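You operate a simulated robot arm through the tools that you are given. There is no shell and no other tool.

You are at the controls of a simulated two-armed robot. One attempt, no reset.

JOB
Swap the dolly's worn castor for a good one and latch it in.
Fine: the worn one goes in the red socket.

It is judged by the outcome, as a careful person would: the job done as asked, and still so three seconds after it is handed in. It fails if anything else is knocked over, pushed out of place, dropped, spilled or broken.

ROBOT AND FRAMES
Two 7-joint arms with fingered hands on one trunk that stands fixed in place. Base frame: the origin is at the foot of the trunk, x ahead of it, y to its left, z up; the work surface is at about z = 905. Readings come in mm, degrees, newtons and seconds.
The left shoulder is at [50, 214, 869], the right one opposite. With the tool pointing down near the work surface each hand reaches from about 300 to 860 mm from the base axis, measured 20 degrees to its own side. Payload 3 kg a hand.
The tool frame of a hand sits at the grasp point between the pads (the TCP): z along the fingers, y along the line on which they close. The tips reach 26 mm beyond it. Largest opening 132 mm; the body of the gripper starts 73 mm behind the TCP. The gripper is a hand of 3 fingers: y runs from the thumb to the fingers, the wrist lies at [0, 0, -229] in the tool frame.
Orientation is that of the tool frame in the base frame, as a unit quaternion [x, y, z, w]. With the fingers straight down and closing along the base's y, the tool's x points along the base's -x, its y along +y and its z along -z.

CONTROLS
- The arms move only by the tool arm_command. It takes "left_moves", "right_moves" or both (then of equal length, played together; a hand with none holds still); each is a list of rows, each a list of 6 numbers: the shift along the tool's x, y, z in mm, then the turn, a rotation vector about the tool's x, y, z in degrees. In form: [[x, y, z, rx, ry, rz], ...]. A call has 1 to 20 rows; each row shifts and turns the commanded pose from where the row before left it, along the tool's axes as they then stand. A row lasts 0.2 s, in which the tool goes at most 50 mm and 8.6 degrees; a call with a longer step from one row to the next is refused whole. A pose out of reach is approached as far as the arm can. The call stops where the force on the tool passes 40 N (or 10 N more than at its start, if that is more) or the arm is blocked; 0.2 s more then pass. In this call time passes only in rows, and 0.2 s behind the last. It gives the time, the measured TCP pose, the force on the tool (base axes), the opening and the grip force at its end, in the units of the frame above (readings bear some noise), with the torque about the TCP (base axes, N m) and any sound that the robot's microphone picked up, and new pictures: "pictures" is both (left out), scene, wrist or none (wrist: the cameras of the hands that moved).
- Cameras (640 x 400 px; columns grow to the right, rows downward): "scene" is now at [33.2, -34.2, 1508.6]; the picture's right is [-0.38, -0.93, 0.00], its down [-0.54, 0.22, -0.81] and it looks along [0.75, -0.31, -0.58] (base axes); focal length 345 px, centre (320, 200). "left" rides on the left gripper at [-61, 3, -92] in its tool frame; the picture's right is [-0.05, -1.00, 0.00], its down [0.83, -0.04, -0.56] and it looks along [0.55, -0.03, 0.83] (tool axes); focal length 230 px, centre (320, 200). "right" rides on the right gripper at [62, 3, -92] in its tool frame; the picture's right is [-0.05, 1.00, 0.00], its down [-0.83, -0.04, -0.56] and it looks along [-0.55, -0.03, 0.83] (tool axes); focal length 230 px, centre (320, 200). There is no depth. A picture from a camera that has moved, and an enlarged one, comes with that camera's place and axes in the base frame and with its lens.
- move_fingers(finger1, finger2, thumb_bend, hand): sets how far each is bent, from 0 (flat) to 100 (curled in); at 30 the hand is open as for a grip, at 70 the pads meet at the TCP. One left out holds its place. A second passes; each finger stops where it meets its share of the squeeze, and holds until it gets a number again. It is the only way to open and close the hand. It gives what a move gives, with no picture; readings hold the bend of each and the force on the fingers (four entries, about 0 where the hand has none), thumb and palm.
- pan_tilt(pan, tilt): turns the head with the scene camera to pan (to the left, within 86 degrees either way) and tilt (down, from -29 to 69), counted from straight ahead of the robot. It gives what a move gives, and a new picture of the scene camera.
- close_up(camera, box): a new picture of the part [left, top, right, bottom] of that camera's present view, enlarged. No time passes.
- hand_in(): hands the job in; it is judged then, once.

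Places have to be worked out from the pictures, the camera data and where the tool is seen. Open the grippers and draw the arms clear of the work before you hand the job in, unless the task says otherwise.

The tools are called after "Call:" as name(argument=value, ...) on one line, values as JSON. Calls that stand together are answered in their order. arm_command: Moves the arms, as the interface text tells. Its arguments: {"type":"object","properties":{"left_moves":{"type":"array"},"right_moves":{"type":"array"},"pictures":{"type":"string","enum":["both","scene","wrist","none"]}},"required":[]} The other tools are called the same way: move_fingers (finger1, finger2, thumb_bend, hand) moves the fingers one by one; pan_tilt (pan, tilt) turns the head that bears the scene camera; close_up (camera, box) takes an enlarged picture of a part of a camera's view; hand_in () hands the job in.

At the start:

```text
time: 0.0
left_tool_pos: [434.8, -30.1, 1181.8]
left_tcp_rot: [0.23, 0.973, 0.001, 0.0]
left_force: [-0.5, 0.7, 0.2]
left_moment: [-0.01, 0.04, -0.01]
left_grip_width: 132.0
left_grasp_force: 0.1
left_shape: jaw
left_bend: [30.0, 30.0, 30.0]
left_finger forces: [0.1, 0.1, 0.0, 0.0, 0.1, 0.1]
right_tool_pos: [352.7, -402.2, 1241.8]
right_tcp_rot: [0.231, 0.973, -0.001, 0.0]
right_force: [0.3, 0.3, -0.2]
right_moment: [-0.01, 0.0, 0.02]
right_grip_width: 131.9
right_grasp_force: 0.1
right_shape: jaw
right_bend: [30.0, 30.0, 30.0]
right_finger forces: [0.0, 0.0, 0.0, 0.0, 0.0, 0.1]
head pan, tilt: [-22.1, 35.8]
```

scene: 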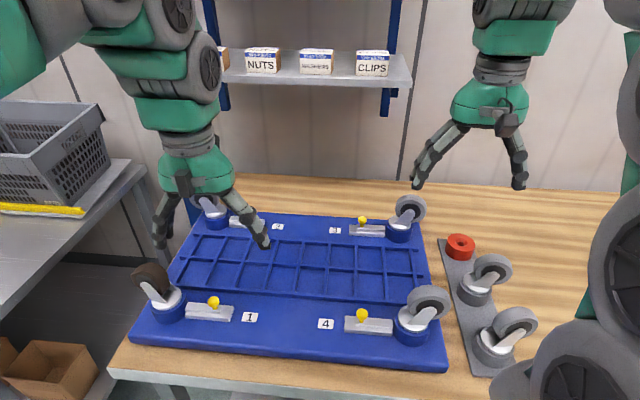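
right: 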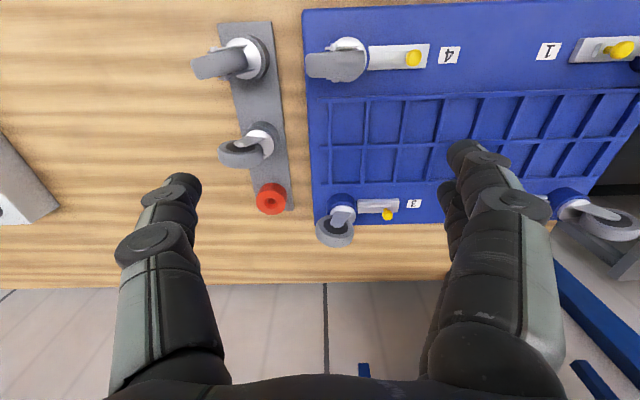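
left: 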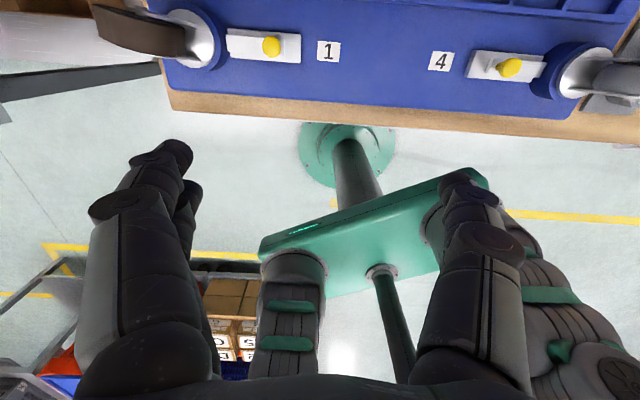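

The worn castor (brown wheel) appears to be at corner 1. The rack on the right holds an empty red socket and two good castors. I'll enlarge the views to study the latches and castors before moving.

Call:
close_up(camera="scene", box=[110, 240, 290, 352])

Call:
close_up(camera="scene", box=[310, 270, 490, 382])

Call:
close_up(camera="scene", box=[400, 220, 580, 392])

Call:
close_up(camera="right", box=[180, 0, 480, 260])

Call:
close_up(camera="left", box=[80, 0, 360, 120])

```text
3.56 times, centred on (200, 296) of scene
camera zoom: at [33.2, -34.2, 1508.6], right [-0.38, -0.93, 0.0], down [-0.54, 0.22, -0.81], along [0.75, -0.31, -0.58], focal length 1225 px, centre (747, -141)
```

zoom: 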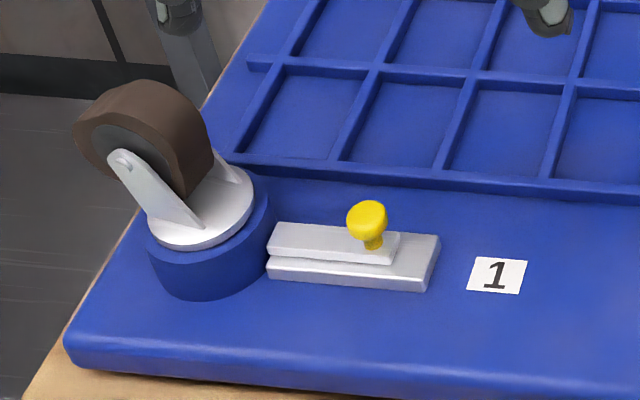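

```text
3.56 times, centred on (400, 326) of scene
camera zoom: at [33.2, -34.2, 1508.6], right [-0.38, -0.93, 0.0], down [-0.54, 0.22, -0.81], along [0.75, -0.31, -0.58], focal length 1225 px, centre (36, -248)
```

zoom: 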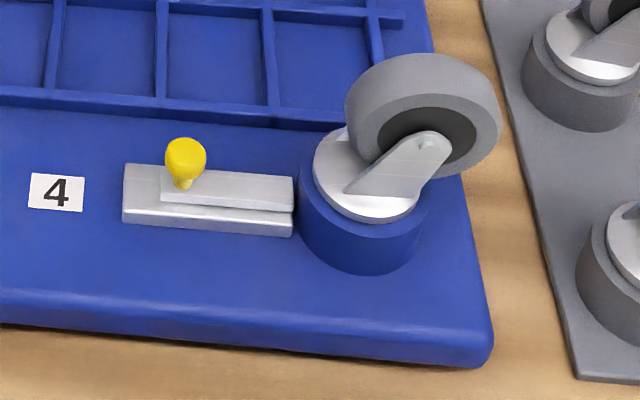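

```text
2.33 times, centred on (490, 306) of scene
camera zoom: at [33.2, -34.2, 1508.6], right [-0.38, -0.93, 0.0], down [-0.54, 0.22, -0.81], along [0.75, -0.31, -0.58], focal length 801 px, centre (-75, -46)
```

zoom: 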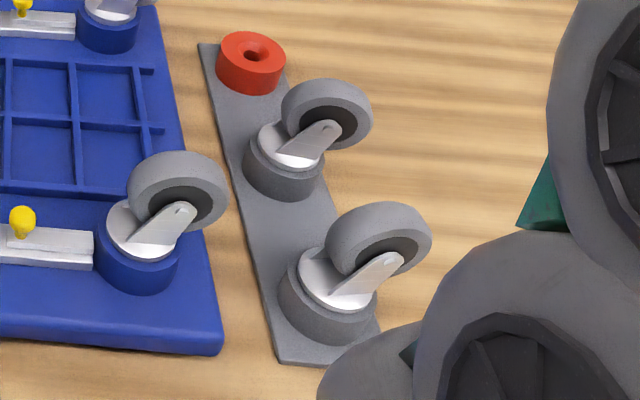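

```text
1.54 times, centred on (330, 130) of right
camera zoom: at [298.4, -369.2, 1334.9], right [0.5, 0.87, 0.0], down [0.72, -0.41, 0.56], along [0.48, -0.27, -0.83], focal length 354 px, centre (305, 308)
```

zoom: 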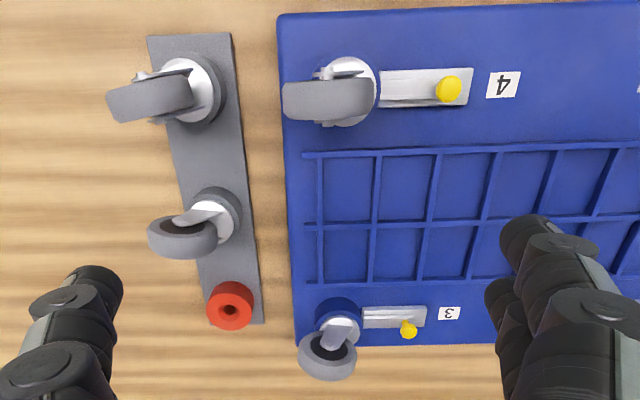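

```text
2.29 times, centred on (220, 60) of left
camera zoom: at [492.4, -54.8, 1272.6], right [-0.4, -0.92, 0.0], down [-0.76, 0.33, 0.56], along [-0.51, 0.22, -0.83], focal length 526 px, centre (549, 520)
```

zoom: 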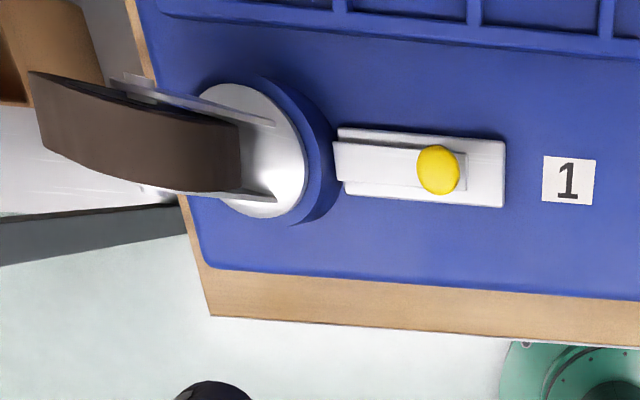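

Both bolts at 1 and 4 look pushed towards their sockets (latched). I'll move the left hand out over corner 1, staying high, to view the worn castor and its latch with the left wrist camera. I'll also enlarge corners 2 and 3 to compare.

Call:
close_up(camera="scene", box=[180, 180, 440, 260])

Call:
arm_command(left_moves=[[-15.1, 36.7, 0, 0, 0, 0], [-15.1, 36.7, 0, 0, 0, 0], [-15.1, 36.7, 0, 0, 0, 0], [-15.1, 36.7, 0, 0, 0, 0], [-15.1, 36.7, 0, 0, 0, 0]], pictures="both")

```text
2.46 times, centred on (310, 220) of scene
camera zoom: at [33.2, -34.2, 1508.6], right [-0.38, -0.93, 0.0], down [-0.54, 0.22, -0.81], along [0.75, -0.31, -0.58], focal length 848 px, centre (345, 151)
```

zoom: 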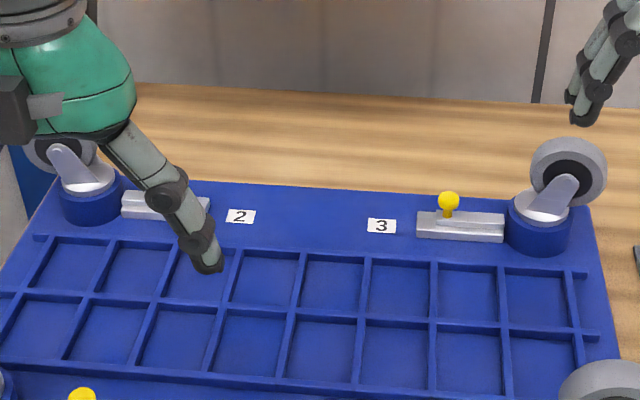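

```text
time: 1.2
left_tool_pos: [584.0, 99.2, 1179.5]
left_tcp_rot: [0.231, 0.973, 0.001, -0.001]
left_force: [1.2, 0.3, -0.2]
left_moment: [-0.02, 0.0, 0.0]
left_grip_width: 131.9
left_grasp_force: 0.0
left_shape: jaw
left_bend: [30.0, 30.0, 30.0]
left_finger forces: [0.1, 0.1, 0.0, 0.1, 0.1, 0.0]
right_tool_pos: [352.4, -400.0, 1242.4]
right_tcp_rot: [0.231, 0.973, 0.0, 0.001]
right_force: [-0.3, 0.0, -0.3]
right_moment: [-0.04, 0.02, 0.02]
right_grip_width: 131.8
right_grasp_force: 0.1
right_shape: jaw
right_bend: [30.0, 30.0, 30.0]
right_finger forces: [0.0, 0.0, 0.0, 0.1, 0.0, 0.1]
head pan, tilt: [-22.1, 35.8]
camera left: at [640.4, 75.2, 1270.8], right [-0.4, -0.92, 0.0], down [-0.76, 0.33, 0.56], along [-0.51, 0.22, -0.83], focal length 230 px, centre (320, 200)
```

scene: 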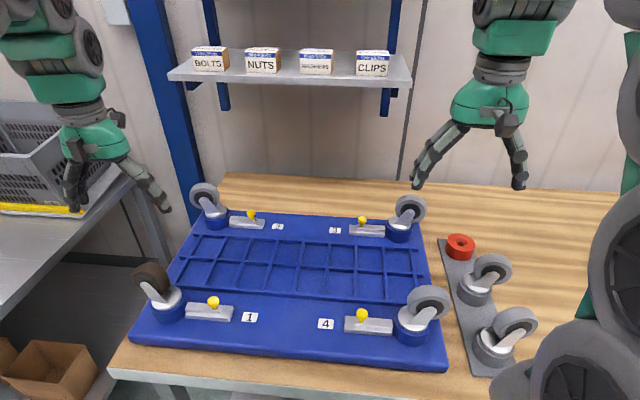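
left: 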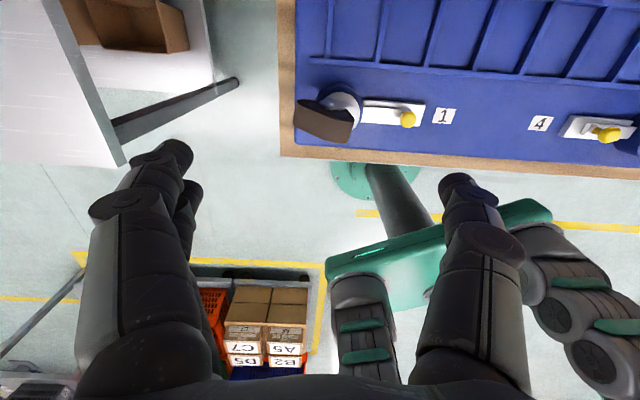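

Bolts 2 and 3 look the same, so every bolt is thrown towards its socket. I'll enlarge the left view of corner 1 to measure the castor's wheel direction and the knob.

Call:
close_up(camera="left", box=[280, 60, 480, 180])

Call:
close_up(camera="scene", box=[120, 250, 270, 344])

```text
3.20 times, centred on (380, 120) of left
camera zoom: at [640.4, 75.2, 1270.8], right [-0.4, -0.92, 0.0], down [-0.76, 0.33, 0.56], along [-0.51, 0.22, -0.83], focal length 736 px, centre (128, 456)
```

zoom: 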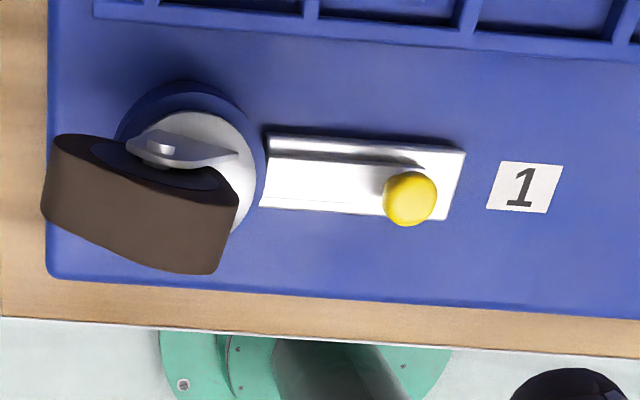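

```text
4.26 times, centred on (195, 297) of scene
camera zoom: at [33.2, -34.2, 1508.6], right [-0.38, -0.93, 0.0], down [-0.54, 0.22, -0.81], along [0.75, -0.31, -0.58], focal length 1466 px, centre (852, -213)
```

zoom: 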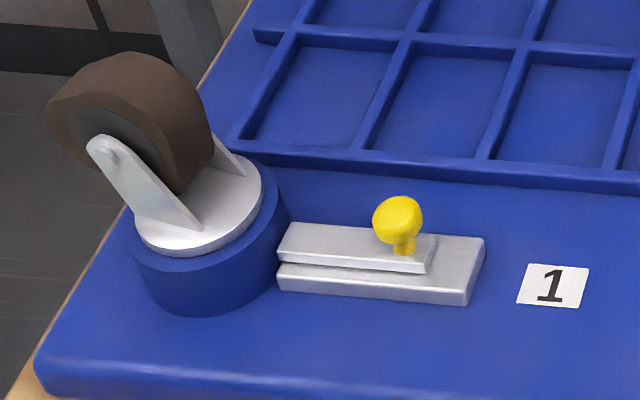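

The worn castor's stem is at about (556, 80), with its wheel leaning towards (0.7, 0.7). The yellow knob is at about (512, -2, 955), and to unlatch it has to slide towards label 1. I'll half close the left hand and bring it over the knob.

Call:
move_fingers(hand="left", finger1=50, finger2=50, thumb_bend=50)

Call:
arm_command(left_moves=[[4.3, -30.4, 0, 0, 0, 0], [4.3, -30.4, 0, 0, 0, 0], [4.3, -30.4, 0, 0, 0, 0], [4.3, -30.4, 0, 0, 0, 0], [0, 0, 40, 0, 0, 0], [0, 0, 40, 0, 0, 0], [0, 0, 40, 0, 0, 0]], pictures="both")

Call:
close_up(camera="scene", box=[120, 220, 300, 340])

```text
time: 2.2
left_tool_pos: [584.1, 101.5, 1179.1]
left_tcp_rot: [0.231, 0.973, 0.0, -0.001]
left_force: [0.2, 0.0, -0.4]
left_moment: [-0.02, 0.01, -0.01]
left_grip_width: 68.5
left_grasp_force: 0.1
left_shape: fingers
left_bend: [50.0, 50.0, 50.0]
left_finger forces: [0.1, 0.0, 0.0, 0.0, 0.0, 0.0]
right_tool_pos: [352.4, -400.2, 1242.9]
right_tcp_rot: [0.231, 0.973, -0.001, -0.001]
right_force: [-1.0, 1.0, -0.7]
right_moment: [0.0, 0.0, -0.02]
right_grip_width: 131.8
right_grasp_force: 0.1
right_shape: jaw
right_bend: [30.0, 30.0, 30.0]
right_finger forces: [0.0, 0.0, 0.1, 0.1, 0.0, 0.0]
head pan, tilt: [-22.1, 35.8]
```

```text
time: 3.8
left_tool_pos: [515.2, 0.3, 1061.2]
left_tcp_rot: [0.23, 0.973, -0.001, 0.0]
left_force: [0.0, 0.6, 0.1]
left_moment: [-0.01, 0.0, -0.01]
left_grip_width: 68.2
left_grasp_force: 0.0
left_shape: fingers
left_bend: [50.0, 50.0, 50.0]
left_finger forces: [0.0, 0.0, 0.0, 0.1, 0.0, 0.0]
right_tool_pos: [352.3, -400.1, 1243.5]
right_tcp_rot: [0.231, 0.973, 0.0, 0.0]
right_force: [-0.4, 0.7, -0.7]
right_moment: [-0.03, -0.01, 0.0]
right_grip_width: 131.7
right_grasp_force: 0.0
right_shape: jaw
right_bend: [30.0, 30.0, 30.0]
right_finger forces: [0.0, 0.1, 0.0, 0.1, 0.1, 0.1]
head pan, tilt: [-22.1, 35.8]
camera left: at [572.3, -25.3, 1151.7], right [-0.4, -0.92, 0.0], down [-0.76, 0.33, 0.55], along [-0.51, 0.22, -0.83], focal length 230 px, centre (320, 200)
```

scene: 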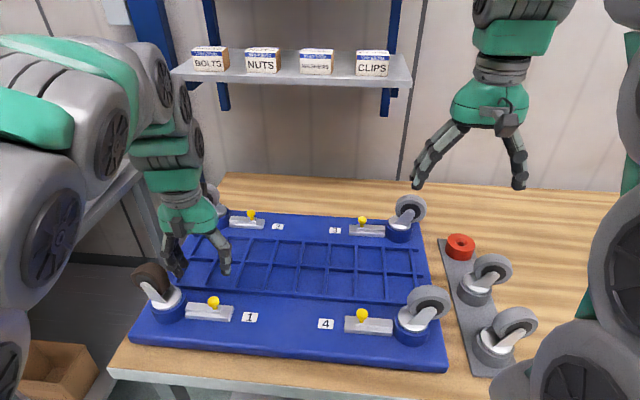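
left: 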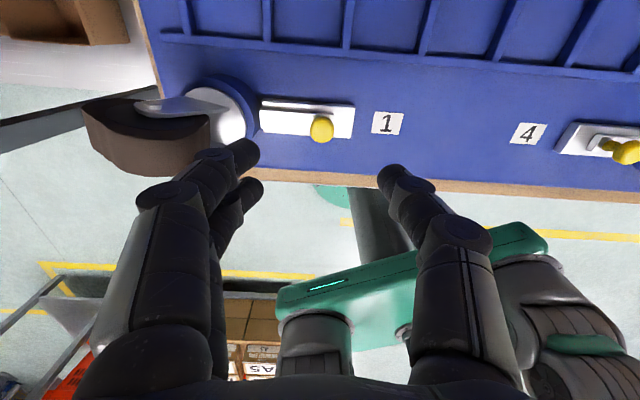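

```text
3.33 times, centred on (210, 280) of scene
camera zoom: at [33.2, -34.2, 1508.6], right [-0.38, -0.93, 0.0], down [-0.54, 0.22, -0.81], along [0.75, -0.31, -0.58], focal length 1149 px, centre (687, -67)
```

zoom: 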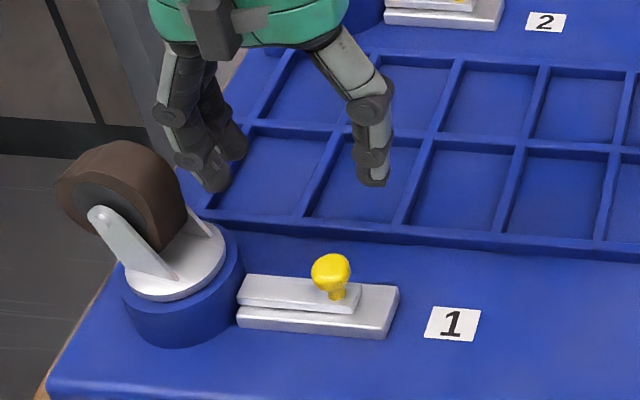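

The hand is centred on the knob along the bolt direction, and tool and knob agree at about (515, -2). I'll lower the left hand to z≈977 so the tips come beside the knob.

Call:
arm_command(left_moves=[[0, -1, 30, 0, 0, 0], [0, -1, 30, 0, 0, 0], [0, 0, 24, 0, 0, 0]], pictures="both")

Call:
close_up(camera="scene", box=[120, 220, 300, 340])

Call:
close_up(camera="left", box=[180, 60, 460, 235])

```text
time: 4.6
left_tool_pos: [513.3, -1.1, 975.8]
left_tcp_rot: [0.231, 0.973, -0.001, 0.0]
left_force: [0.7, 0.1, -0.5]
left_moment: [-0.01, -0.03, -0.02]
left_grip_width: 68.2
left_grasp_force: 0.1
left_shape: fingers
left_bend: [50.0, 50.0, 50.0]
left_finger forces: [0.1, 0.1, 0.0, 0.1, 0.1, 0.0]
right_tool_pos: [351.0, -401.5, 1242.7]
right_tcp_rot: [0.23, 0.973, 0.0, -0.001]
right_force: [1.0, 1.0, -1.5]
right_moment: [0.01, -0.04, -0.02]
right_grip_width: 131.8
right_grasp_force: 0.0
right_shape: jaw
right_bend: [30.0, 30.0, 30.0]
right_finger forces: [0.0, 0.0, 0.0, 0.0, 0.1, 0.0]
head pan, tilt: [-22.1, 35.8]
camera left: at [571.0, -26.6, 1067.9], right [-0.4, -0.92, 0.0], down [-0.76, 0.33, 0.55], along [-0.51, 0.22, -0.83], focal length 230 px, centre (320, 200)
```

scene: 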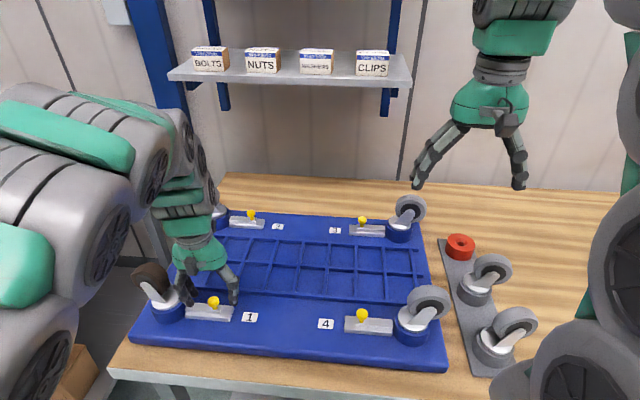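
left: 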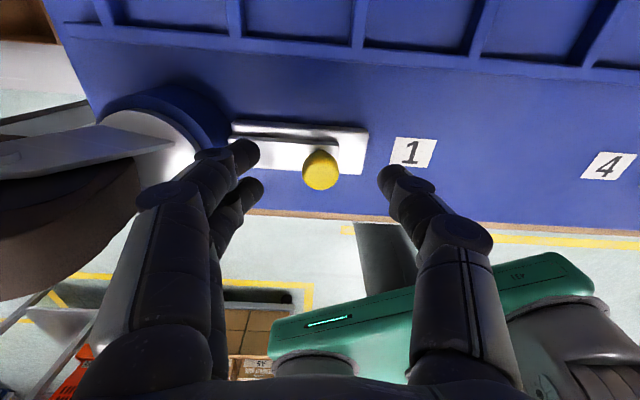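

```text
3.33 times, centred on (210, 280) of scene
camera zoom: at [33.2, -34.2, 1508.6], right [-0.38, -0.93, 0.0], down [-0.54, 0.22, -0.81], along [0.75, -0.31, -0.58], focal length 1149 px, centre (687, -67)
```

zoom: 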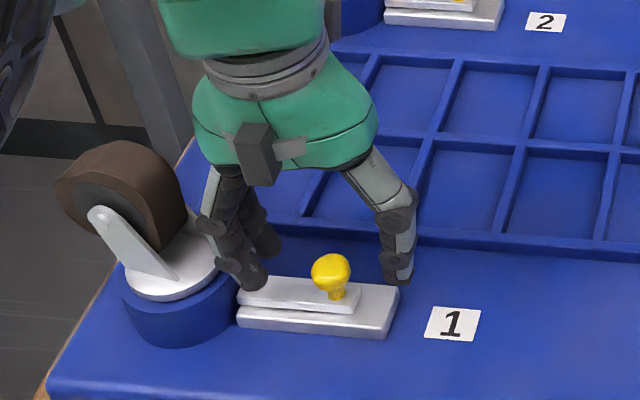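

```text
2.29 times, centred on (320, 148) of left
camera zoom: at [571.0, -26.6, 1067.9], right [-0.4, -0.92, 0.0], down [-0.76, 0.33, 0.55], along [-0.51, 0.22, -0.83], focal length 526 px, centre (320, 320)
```

zoom: 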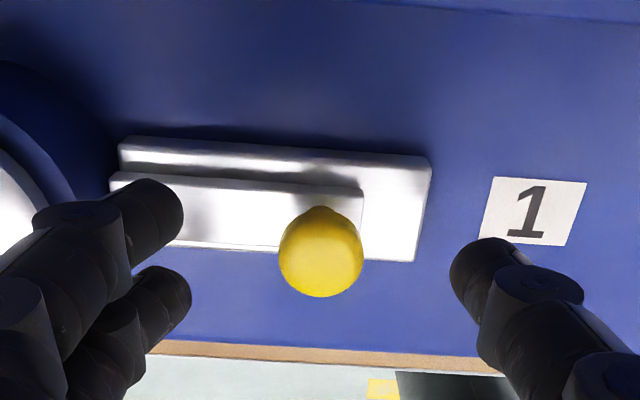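

The tips straddle the knob, whose centre is at about (516, -2, 946). I'll lower a further 17 mm, then close partly to about a 40 mm opening around it.

Call:
arm_command(left_moves=[[0, 0, 9, 0, 0, 0], [0, 0, 8, 0, 0, 0]], pictures="none")

Call:
move_fingers(hand="left", finger1=58, finger2=58, thumb_bend=58)

Call:
close_up(camera="scene", box=[120, 220, 300, 340])

Call:
close_up(camera="left", box=[180, 60, 460, 235])

```text
time: 5.2
left_tool_pos: [515.0, -0.8, 959.7]
left_tcp_rot: [0.23, 0.973, 0.0, 0.002]
left_force: [-0.3, -1.1, -0.8]
left_moment: [0.0, -0.02, -0.03]
left_grip_width: 68.4
left_grasp_force: 0.1
left_shape: fingers
left_bend: [50.0, 50.0, 50.0]
left_finger forces: [0.0, 0.0, 0.0, 0.0, 0.0, 0.0]
right_tool_pos: [351.6, -400.6, 1241.9]
right_tcp_rot: [0.23, 0.973, 0.0, 0.001]
right_force: [-0.6, -0.6, 0.1]
right_moment: [0.01, 0.01, 0.0]
right_grip_width: 131.8
right_grasp_force: 0.0
right_shape: jaw
right_bend: [30.0, 30.0, 30.0]
right_finger forces: [0.0, 0.0, 0.0, 0.2, 0.1, 0.0]
head pan, tilt: [-22.1, 35.8]
```

```text
time: 6.2
left_tool_pos: [515.3, -0.6, 959.4]
left_tcp_rot: [0.231, 0.973, 0.0, 0.0]
left_force: [0.7, 0.1, 0.1]
left_moment: [-0.01, -0.03, -0.01]
left_grip_width: 45.3
left_grasp_force: 0.1
left_shape: fingers
left_bend: [57.0, 57.0, 57.0]
left_finger forces: [0.1, 0.0, 0.0, 0.0, 0.0, 0.1]
right_tool_pos: [353.0, -401.0, 1242.7]
right_tcp_rot: [0.231, 0.973, 0.0, -0.001]
right_force: [0.2, -0.1, -0.1]
right_moment: [0.03, -0.01, -0.01]
right_grip_width: 131.5
right_grasp_force: 0.0
right_shape: jaw
right_bend: [30.0, 30.0, 30.0]
right_finger forces: [0.0, 0.0, 0.1, 0.0, 0.0, 0.0]
head pan, tilt: [-22.1, 35.8]
```

```text
3.33 times, centred on (210, 280) of scene
camera zoom: at [33.2, -34.2, 1508.6], right [-0.38, -0.93, 0.0], down [-0.54, 0.22, -0.81], along [0.75, -0.31, -0.58], focal length 1149 px, centre (687, -67)
```

zoom: 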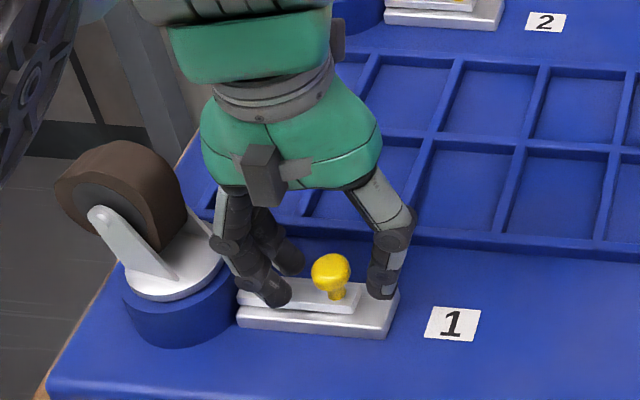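

```text
2.29 times, centred on (320, 148) of left
camera zoom: at [571.9, -26.3, 1051.7], right [-0.4, -0.92, 0.0], down [-0.76, 0.33, 0.56], along [-0.51, 0.22, -0.83], focal length 526 px, centre (320, 320)
```

zoom: 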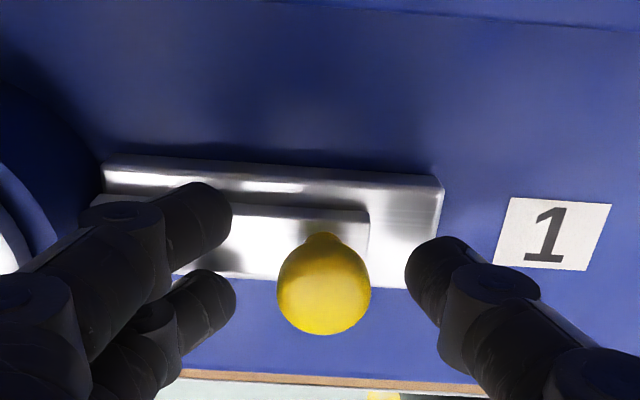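

The knob sits between the fingers with the opening at 45 mm. I'll slide the hand towards label 1 (tool -y) so the fingers push the bolt back.

Call:
arm_command(left_moves=[[0, -5, 0, 0, 0, 0], [0, -5, 0, 0, 0, 0], [0, -5, 0, 0, 0, 0], [0, -5, 0, 0, 0, 0]], pictures="none")

Call:
close_up(camera="scene", box=[120, 220, 300, 340])

Call:
close_up(camera="left", box=[180, 60, 460, 235])

```text
time: 7.2
left_tool_pos: [505.2, -18.1, 961.1]
left_tcp_rot: [0.231, 0.973, 0.0, 0.0]
left_force: [2.0, 2.8, -0.6]
left_moment: [0.01, -0.04, 0.02]
left_grip_width: 46.8
left_grasp_force: 1.0
left_shape: fingers
left_bend: [56.0, 56.0, 57.0]
left_finger forces: [1.2, 1.1, 0.0, 0.0, 0.0, 0.1]
right_tool_pos: [352.3, -400.6, 1242.3]
right_tcp_rot: [0.231, 0.973, 0.001, 0.0]
right_force: [0.1, -0.2, 0.4]
right_moment: [-0.03, 0.01, -0.01]
right_grip_width: 131.9
right_grasp_force: 0.1
right_shape: jaw
right_bend: [30.0, 30.0, 30.0]
right_finger forces: [0.1, 0.1, 0.0, 0.0, 0.0, 0.0]
head pan, tilt: [-22.1, 35.8]
```

```text
3.33 times, centred on (210, 280) of scene
camera zoom: at [33.2, -34.1, 1508.6], right [-0.38, -0.93, 0.0], down [-0.54, 0.22, -0.81], along [0.75, -0.3, -0.58], focal length 1149 px, centre (687, -67)
```

zoom: 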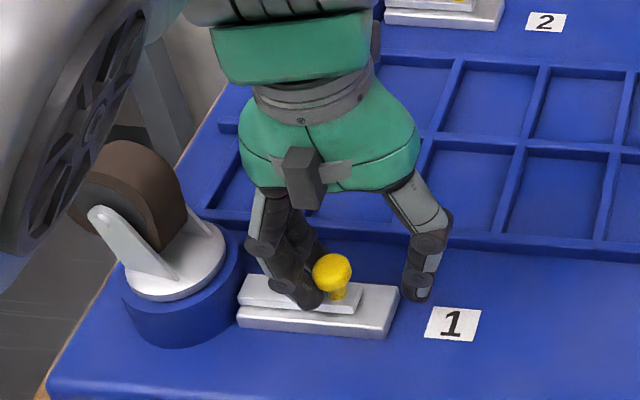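

```text
2.29 times, centred on (320, 148) of left
camera zoom: at [562.0, -45.0, 1052.2], right [-0.4, -0.92, 0.0], down [-0.76, 0.33, 0.56], along [-0.51, 0.22, -0.83], focal length 526 px, centre (320, 320)
```

zoom: 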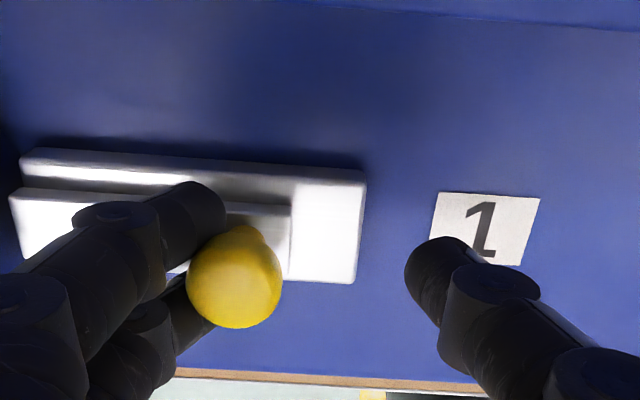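

Both fingers are touching the knob. I'll keep pushing towards label 1 in small steps.

Call:
arm_command(left_moves=[[0, -4, 0, 0, 0, 0], [0, -4, 0, 0, 0, 0], [0, -4, 0, 0, 0, 0], [0, -4, 0, 0, 0, 0]], pictures="none")

Call:
close_up(camera="scene", box=[120, 220, 300, 340])

Call:
close_up(camera="left", box=[180, 60, 460, 235])

```text
time: 8.2
left_tool_pos: [497.7, -34.1, 959.2]
left_tcp_rot: [0.231, 0.973, 0.0, 0.001]
left_force: [1.1, 2.7, 1.0]
left_moment: [0.08, -0.03, -0.01]
left_grip_width: 46.3
left_grasp_force: 1.6
left_shape: fingers
left_bend: [56.0, 55.0, 57.0]
left_finger forces: [1.1, 1.5, 0.1, 0.0, 0.0, 0.1]
right_tool_pos: [352.8, -400.4, 1241.8]
right_tcp_rot: [0.231, 0.973, 0.0, 0.0]
right_force: [0.0, -0.2, 0.1]
right_moment: [-0.02, -0.01, 0.01]
right_grip_width: 132.1
right_grasp_force: 0.2
right_shape: jaw
right_bend: [30.0, 30.0, 30.0]
right_finger forces: [0.0, 0.0, 0.1, 0.0, 0.0, 0.0]
head pan, tilt: [-22.1, 35.8]
```

```text
3.33 times, centred on (210, 280) of scene
camera zoom: at [33.2, -34.1, 1508.6], right [-0.38, -0.93, 0.0], down [-0.54, 0.22, -0.81], along [0.75, -0.3, -0.58], focal length 1149 px, centre (687, -67)
```

zoom: 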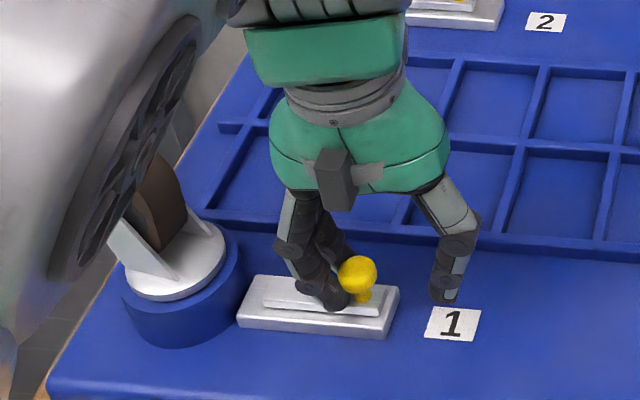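

```text
2.29 times, centred on (320, 148) of left
camera zoom: at [555.0, -59.8, 1051.8], right [-0.4, -0.92, 0.0], down [-0.76, 0.33, 0.56], along [-0.51, 0.22, -0.83], focal length 526 px, centre (320, 320)
```

zoom: 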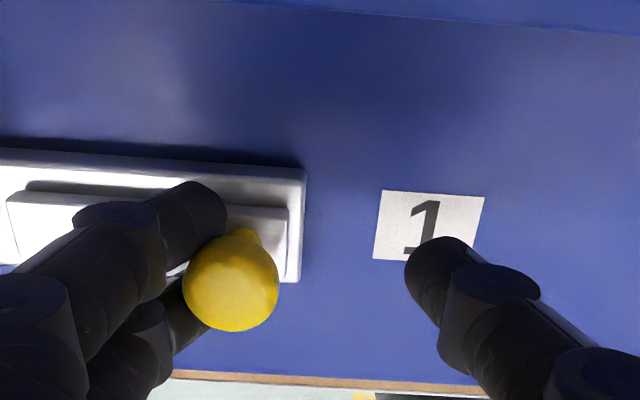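

The bolt slid about 15 mm and clear of the socket edge. I'll push on until it reaches its stop.

Call:
arm_command(left_moves=[[0, -3, 0, 0, 0, 0], [0, -3, 0, 0, 0, 0], [0, -3, 0, 0, 0, 0]], pictures="none")

Call:
close_up(camera="scene", box=[120, 220, 300, 340])

Call:
close_up(camera="left", box=[180, 60, 460, 235])

```text
time: 9.0
left_tool_pos: [493.8, -40.8, 958.9]
left_tcp_rot: [0.23, 0.973, 0.0, 0.001]
left_force: [6.1, 8.8, 2.1]
left_moment: [0.19, -0.11, -0.01]
left_grip_width: 52.9
left_grasp_force: 4.5
left_shape: fingers
left_bend: [53.0, 52.0, 57.0]
left_finger forces: [4.6, 4.7, 0.0, 0.1, 0.1, 0.1]
right_tool_pos: [351.0, -400.8, 1241.2]
right_tcp_rot: [0.231, 0.973, 0.0, 0.0]
right_force: [0.3, 0.2, 0.0]
right_moment: [0.04, 0.0, 0.0]
right_grip_width: 132.1
right_grasp_force: 0.0
right_shape: jaw
right_bend: [30.0, 30.0, 30.0]
right_finger forces: [0.0, 0.0, 0.0, 0.0, 0.0, 0.0]
head pan, tilt: [-22.1, 35.8]
```

```text
3.33 times, centred on (210, 280) of scene
camera zoom: at [33.3, -34.0, 1508.6], right [-0.38, -0.93, 0.0], down [-0.54, 0.22, -0.81], along [0.75, -0.3, -0.58], focal length 1149 px, centre (687, -67)
```

zoom: 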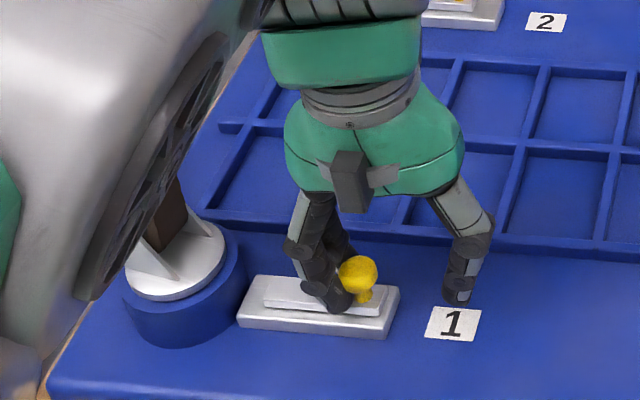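

```text
2.29 times, centred on (320, 148) of left
camera zoom: at [551.2, -66.7, 1051.2], right [-0.4, -0.92, 0.0], down [-0.76, 0.33, 0.56], along [-0.51, 0.22, -0.83], focal length 526 px, centre (320, 320)
```

zoom: 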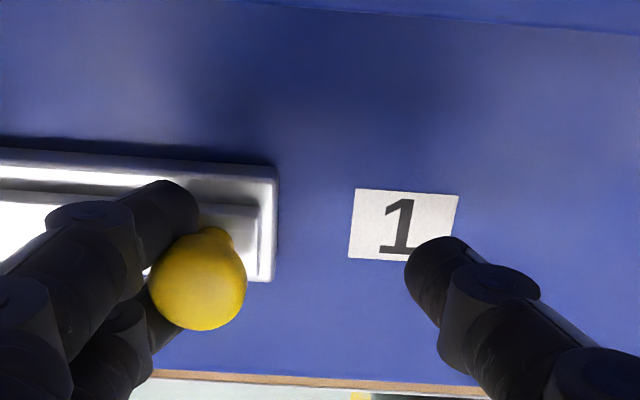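

The bolt has reached its stop: force is up and the knob no longer moves, after about 17 mm of travel. I'll back the left hand off, raise it and park it out of the way on the left.

Call:
arm_command(left_moves=[[0, 8, 0, 0, 0, 0], [0, 0, -30, 0, 0, 0], [0, 0, -48, 0, 0, 0], [0, 0, -48, 0, 0, 0], [0, 0, -48, 0, 0, 0], [0, 0, -48, 0, 0, 0], [23.7, 34.8, 0, 0, 0, 0], [23.7, 34.8, 0, 0, 0, 0], [23.7, 34.8, 0, 0, 0, 0], [23.7, 34.8, 0, 0, 0, 0], [23.7, 34.8, 0, 0, 0, 0], [23.7, 34.8, 0, 0, 0, 0], [23.7, 34.8, 0, 0, 0, 0], [23.7, 34.8, 0, 0, 0, 0]], pictures="both")

Call:
close_up(camera="scene", box=[120, 240, 280, 340])

```text
time: 12.0
left_tool_pos: [454.5, 298.3, 1183.1]
left_tcp_rot: [0.231, 0.973, 0.0, 0.0]
left_force: [-0.1, 0.0, 0.6]
left_moment: [-0.01, 0.0, 0.04]
left_grip_width: 44.8
left_grasp_force: 0.0
left_shape: fingers
left_bend: [57.0, 57.0, 57.0]
left_finger forces: [0.0, 0.1, 0.1, 0.1, 0.0, 0.0]
right_tool_pos: [351.5, -400.3, 1242.2]
right_tcp_rot: [0.231, 0.973, 0.0, 0.0]
right_force: [-0.4, 0.3, 0.0]
right_moment: [-0.01, 0.02, 0.01]
right_grip_width: 132.0
right_grasp_force: 0.1
right_shape: jaw
right_bend: [30.0, 30.0, 30.0]
right_finger forces: [0.0, 0.0, 0.0, 0.1, 0.0, 0.0]
head pan, tilt: [-22.1, 35.8]
camera left: at [511.5, 273.1, 1274.0], right [-0.4, -0.92, 0.0], down [-0.76, 0.33, 0.55], along [-0.51, 0.22, -0.83], focal length 230 px, centre (320, 200)
```

scene: 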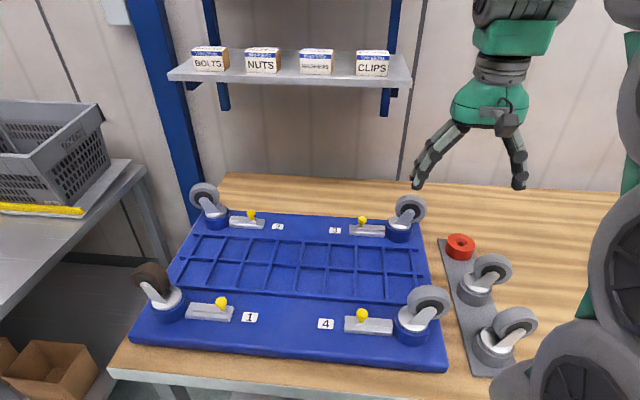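
left: 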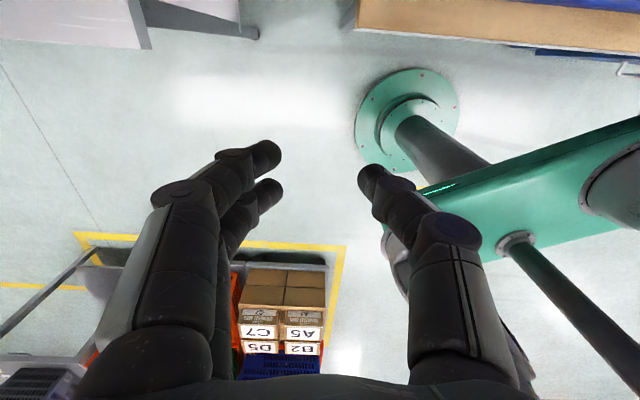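

```text
4.00 times, centred on (200, 290) of scene
camera zoom: at [33.2, -34.1, 1508.6], right [-0.38, -0.93, 0.0], down [-0.54, 0.22, -0.81], along [0.75, -0.31, -0.58], focal length 1378 px, centre (800, -160)
```

zoom: 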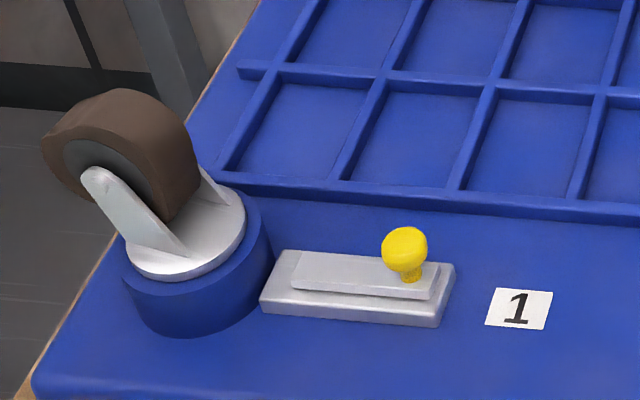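

The bolt is now clear of the socket. Next I'll bring the right hand over corner 1 and turn it about 72° so the fingers will close along the worn wheel's axle, then look with its camera.

Call:
arm_command(right_moves=[[4.8, 46.9, 4.2, 0, 0, 0], [4.8, 46.9, 4.2, 0, 0, 0], [4.8, 46.9, 4.2, 0, 0, 0], [4.8, 46.9, 4.2, 0, 0, 0], [4.8, 46.9, 4.2, 0, 0, 0], [4.8, 46.9, 4.2, 0, 0, 0], [4.8, 46.9, 4.2, 0, 0, 0], [4.8, 46.9, 4.2, 0, 0, 0], [4.8, 46.9, 4.2, 0, 0, 0], [4.8, 46.9, 4.2, 0, 0, 0], [0, 0, 0, 0, 0, -8], [0, 0, 0, 0, 0, -8], [0, 0, 0, 0, 0, -8], [0, 0, 0, 0, 0, -8], [0, 0, 0, 0, 0, -8], [0, 0, 0, 0, 0, -8], [0, 0, 0, 0, 0, -8], [0, 0, 0, 0, 0, -8], [0, 0, 0, 0, 0, -8]], pictures="both")

```text
time: 16.0
left_tool_pos: [453.8, 298.6, 1182.2]
left_tcp_rot: [0.231, 0.973, -0.001, 0.0]
left_force: [-0.4, 0.1, -0.8]
left_moment: [0.0, -0.01, 0.0]
left_grip_width: 44.8
left_grasp_force: 0.1
left_shape: fingers
left_bend: [57.0, 57.0, 57.0]
left_finger forces: [0.0, 0.1, 0.1, 0.0, 0.0, 0.1]
right_tool_pos: [519.1, 39.6, 1202.4]
right_tcp_rot: [-0.385, 0.923, -0.001, 0.0]
right_force: [0.4, 0.1, -0.3]
right_moment: [0.04, 0.01, 0.0]
right_grip_width: 131.9
right_grasp_force: 0.0
right_shape: jaw
right_bend: [30.0, 30.0, 30.0]
right_finger forces: [0.0, 0.0, 0.0, 0.0, 0.1, 0.0]
head pan, tilt: [-22.1, 35.8]
camera right: at [474.5, -0.7, 1293.4], right [-0.67, 0.74, 0.0], down [0.61, 0.56, 0.56], along [0.41, 0.37, -0.83], focal length 230 px, centre (320, 200)
```

scene: 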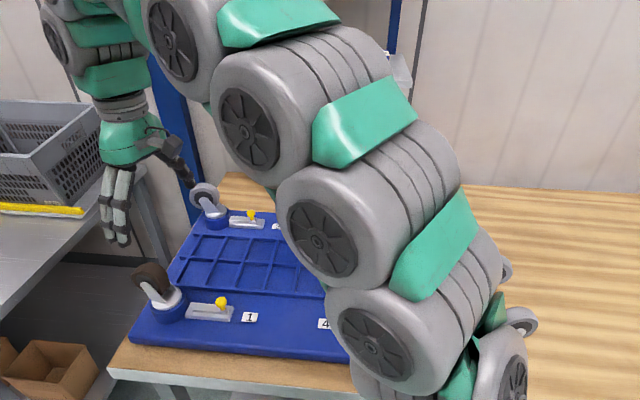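
right: 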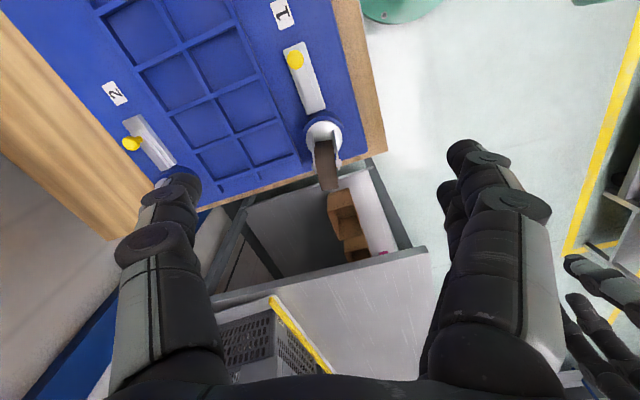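

The wheel appears nearly in line with the picture's vertical, so the yaw is close. I'll enlarge it to measure the fork.

Call:
close_up(camera="right", box=[250, 30, 410, 210])

```text
2.22 times, centred on (330, 120) of right
camera zoom: at [474.5, -0.7, 1293.4], right [-0.67, 0.74, 0.0], down [0.61, 0.56, 0.56], along [0.41, 0.37, -0.83], focal length 511 px, centre (298, 378)
```

zoom: 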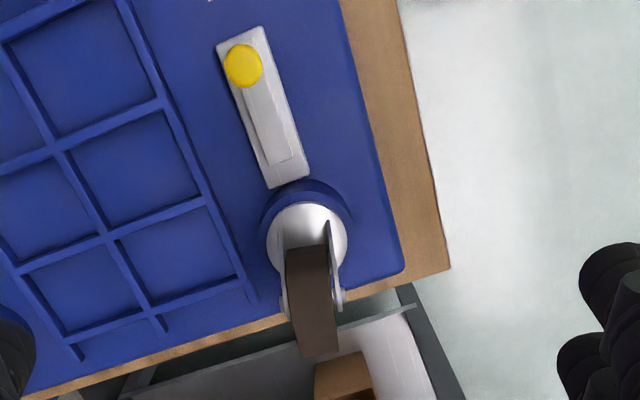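

The stem is at about (555, 81) and the wheel centre at about (570, 99, 990), so the axle direction needs about 5° more yaw. I'll turn, centre between stem and axle, and narrow the hand to 68 mm while still above the wheel.

Call:
arm_command(right_moves=[[0, 0, 0, 0, 0, -5], [-34.5, -0.5, 0, 0, 0, 0], [-34.5, -0.5, 0, 0, 0, 0], [0, 0, 40, 0, 0, 0], [0, 0, 40, 0, 0, 0]], pictures="none")

Call:
move_fingers(hand="right", finger1=50, finger2=50, thumb_bend=50)

Call:
arm_command(right_moves=[[0, 0, 20, 0, 0, 0], [0, 0, 20, 0, 0, 0], [0, 0, 10, 0, 0, 0]], pictures="both")

Call:
close_up(camera="scene", box=[100, 200, 280, 340])

```text
time: 17.2
left_tool_pos: [453.7, 298.9, 1182.5]
left_tcp_rot: [0.231, 0.973, 0.0, 0.0]
left_force: [-0.6, 0.7, -0.6]
left_moment: [0.01, 0.02, -0.02]
left_grip_width: 45.0
left_grasp_force: 0.1
left_shape: fingers
left_bend: [57.0, 57.0, 57.0]
left_finger forces: [0.0, 0.0, 0.0, 0.0, 0.1, 0.0]
right_tool_pos: [557.3, 83.9, 1121.6]
right_tcp_rot: [-0.425, 0.905, 0.0, 0.0]
right_force: [0.5, 0.0, 0.0]
right_moment: [0.03, 0.01, 0.02]
right_grip_width: 131.8
right_grasp_force: 0.1
right_shape: jaw
right_bend: [30.0, 30.0, 30.0]
right_finger forces: [0.1, 0.0, 0.0, 0.0, 0.1, 0.0]
right hand out of reach, approached as far as the arm can: row 3
head pan, tilt: [-22.1, 35.8]
```

```text
time: 18.2
left_tool_pos: [453.9, 296.7, 1182.2]
left_tcp_rot: [0.232, 0.973, 0.0, 0.0]
left_force: [0.0, -0.2, 0.7]
left_moment: [-0.01, 0.02, -0.02]
left_grip_width: 45.0
left_grasp_force: 0.0
left_shape: fingers
left_bend: [57.0, 57.0, 57.0]
left_finger forces: [0.0, 0.0, 0.0, 0.0, 0.0, 0.0]
right_tool_pos: [558.1, 84.5, 1119.7]
right_tcp_rot: [-0.425, 0.905, 0.0, 0.0]
right_force: [1.0, 0.4, -0.2]
right_moment: [0.0, 0.01, 0.01]
right_grip_width: 68.6
right_grasp_force: 0.0
right_shape: fingers
right_bend: [50.0, 50.0, 50.0]
right_finger forces: [0.1, 0.0, 0.0, 0.0, 0.1, 0.0]
head pan, tilt: [-22.1, 35.8]
```

```text
time: 19.0
left_tool_pos: [454.6, 298.6, 1183.4]
left_tcp_rot: [0.231, 0.973, 0.0, -0.001]
left_force: [-0.2, 0.6, -0.1]
left_moment: [0.01, -0.02, 0.01]
left_grip_width: 45.0
left_grasp_force: 0.0
left_shape: fingers
left_bend: [57.0, 57.0, 57.0]
left_finger forces: [0.0, 0.0, 0.0, 0.1, 0.1, 0.0]
right_tool_pos: [558.0, 84.6, 1069.4]
right_tcp_rot: [-0.424, 0.905, -0.001, 0.0]
right_force: [-0.4, -0.4, -0.1]
right_moment: [0.01, 0.0, -0.01]
right_grip_width: 68.4
right_grasp_force: 0.0
right_shape: fingers
right_bend: [50.0, 50.0, 50.0]
right_finger forces: [0.0, 0.0, 0.0, 0.1, 0.0, 0.1]
head pan, tilt: [-22.1, 35.8]
camera right: at [516.3, 40.2, 1162.5], right [-0.73, 0.68, 0.0], down [0.56, 0.61, 0.55], along [0.38, 0.41, -0.83], focal length 230 px, centre (320, 200)
```

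scene: 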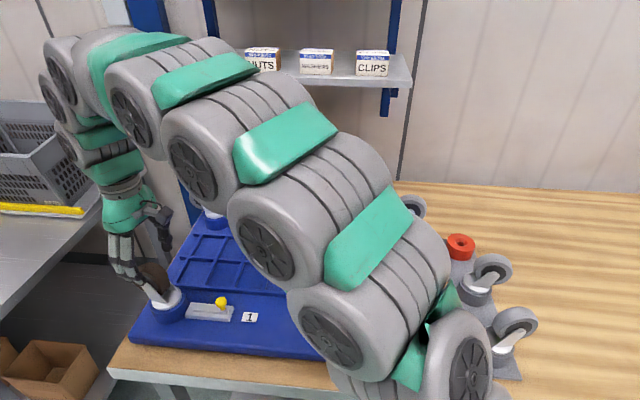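
right: 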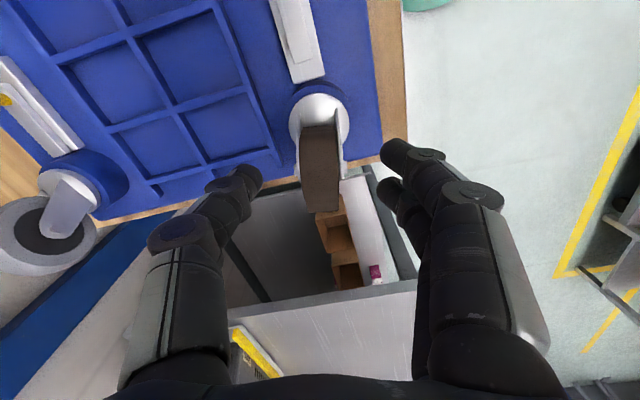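

```text
2.86 times, centred on (190, 270) of scene
camera zoom: at [33.2, -34.2, 1508.6], right [-0.38, -0.93, 0.0], down [-0.54, 0.22, -0.81], along [0.75, -0.31, -0.58], focal length 985 px, centre (691, 0)
```

zoom: 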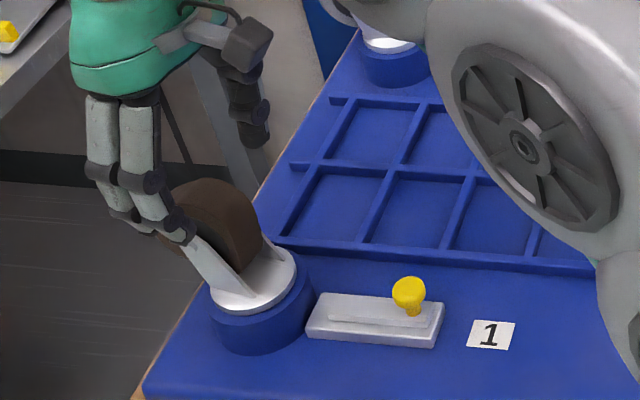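

The hand stopped a little short in reach while high and is now at (558, 85, 1069), straddling the wheel correctly. I'll enlarge the wrist view to check alignment before lowering.

Call:
close_up(camera="right", box=[230, 70, 410, 230])

```text
2.50 times, centred on (320, 150) of right
camera zoom: at [516.3, 40.2, 1162.5], right [-0.73, 0.68, 0.0], down [0.56, 0.61, 0.55], along [0.38, 0.41, -0.83], focal length 575 px, centre (320, 325)
```

zoom: 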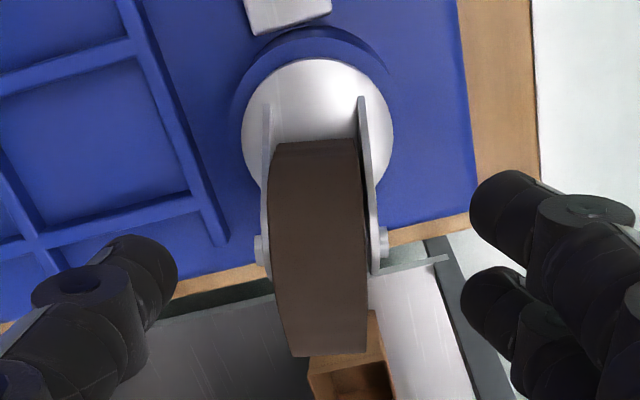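

Stem at (555.7, 81.7), axle midpoint at (572, 101.6): the wheel plane passes right through the hand's centreline. I'll shift 8 mm outward and lower to z≈983 with the tips just above the plate.

Call:
arm_command(right_moves=[[-8, 0, 16, 0, 0, 0], [0, 0, 25, 0, 0, 0], [0, 0, 25, 0, 0, 0], [0, 0, 12, 0, 0, 0], [0, 0, 8, 0, 0, 0]], pictures="both")

Call:
close_up(camera="scene", box=[100, 220, 260, 340])

Call:
close_up(camera="right", box=[230, 70, 410, 230])

```text
time: 20.2
left_tool_pos: [454.1, 298.5, 1183.4]
left_tcp_rot: [0.231, 0.973, 0.001, 0.0]
left_force: [-0.9, 0.5, 0.4]
left_moment: [0.0, -0.01, -0.04]
left_grip_width: 45.2
left_grasp_force: 0.0
left_shape: fingers
left_bend: [57.0, 57.0, 57.0]
left_finger forces: [0.1, 0.0, 0.0, 0.0, 0.0, 0.0]
right_tool_pos: [563.1, 90.2, 985.0]
right_tcp_rot: [-0.424, 0.906, 0.0, 0.001]
right_force: [-0.4, -0.4, 0.1]
right_moment: [0.04, -0.05, 0.0]
right_grip_width: 68.4
right_grasp_force: 0.0
right_shape: fingers
right_bend: [50.0, 50.0, 50.0]
right_finger forces: [0.0, 0.0, 0.0, 0.0, 0.0, 0.1]
head pan, tilt: [-22.1, 35.8]
camera right: at [520.4, 46.2, 1077.2], right [-0.74, 0.68, 0.0], down [0.56, 0.61, 0.56], along [0.38, 0.41, -0.83], focal length 230 px, centre (320, 200)
```

scene: 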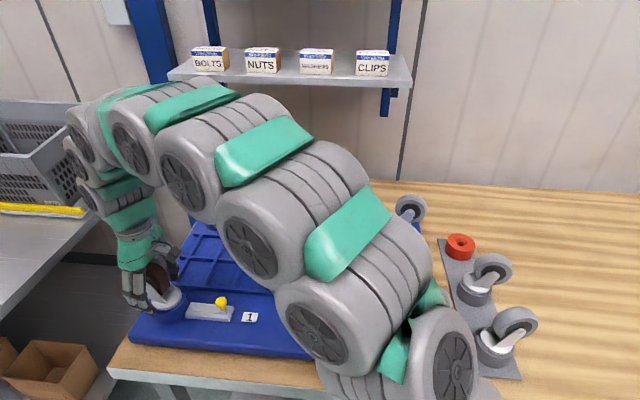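
right: 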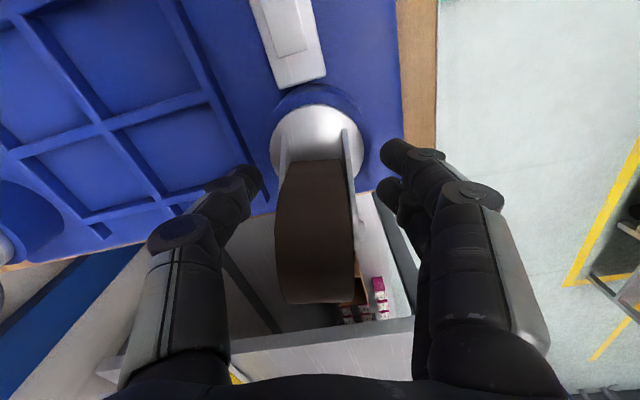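

```text
3.33 times, centred on (180, 280) of scene
camera zoom: at [33.2, -34.2, 1508.6], right [-0.38, -0.93, 0.0], down [-0.54, 0.22, -0.81], along [0.75, -0.31, -0.58], focal length 1149 px, centre (787, -67)
```

zoom: 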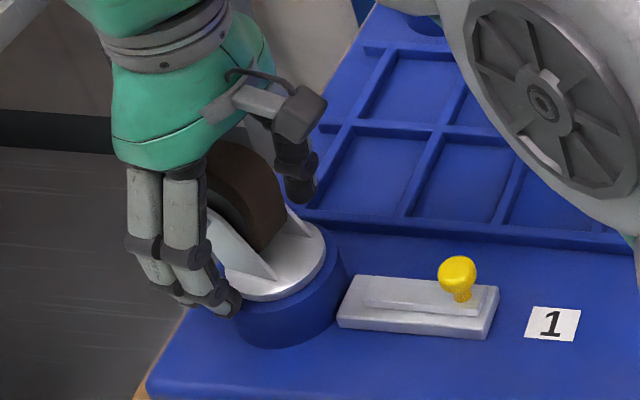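

```text
2.50 times, centred on (320, 150) of right
camera zoom: at [520.4, 46.2, 1077.2], right [-0.74, 0.68, 0.0], down [0.56, 0.61, 0.56], along [0.38, 0.41, -0.83], focal length 575 px, centre (320, 325)
```

zoom: 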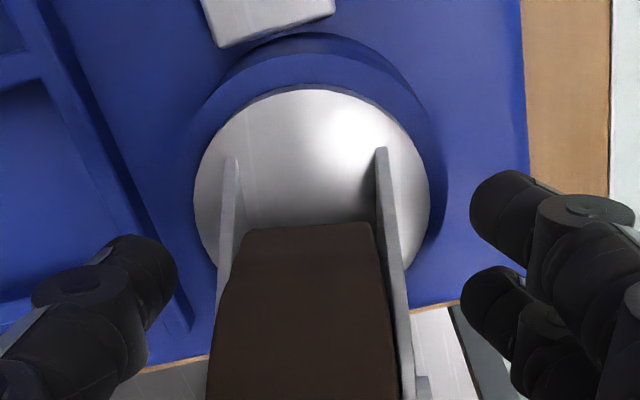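

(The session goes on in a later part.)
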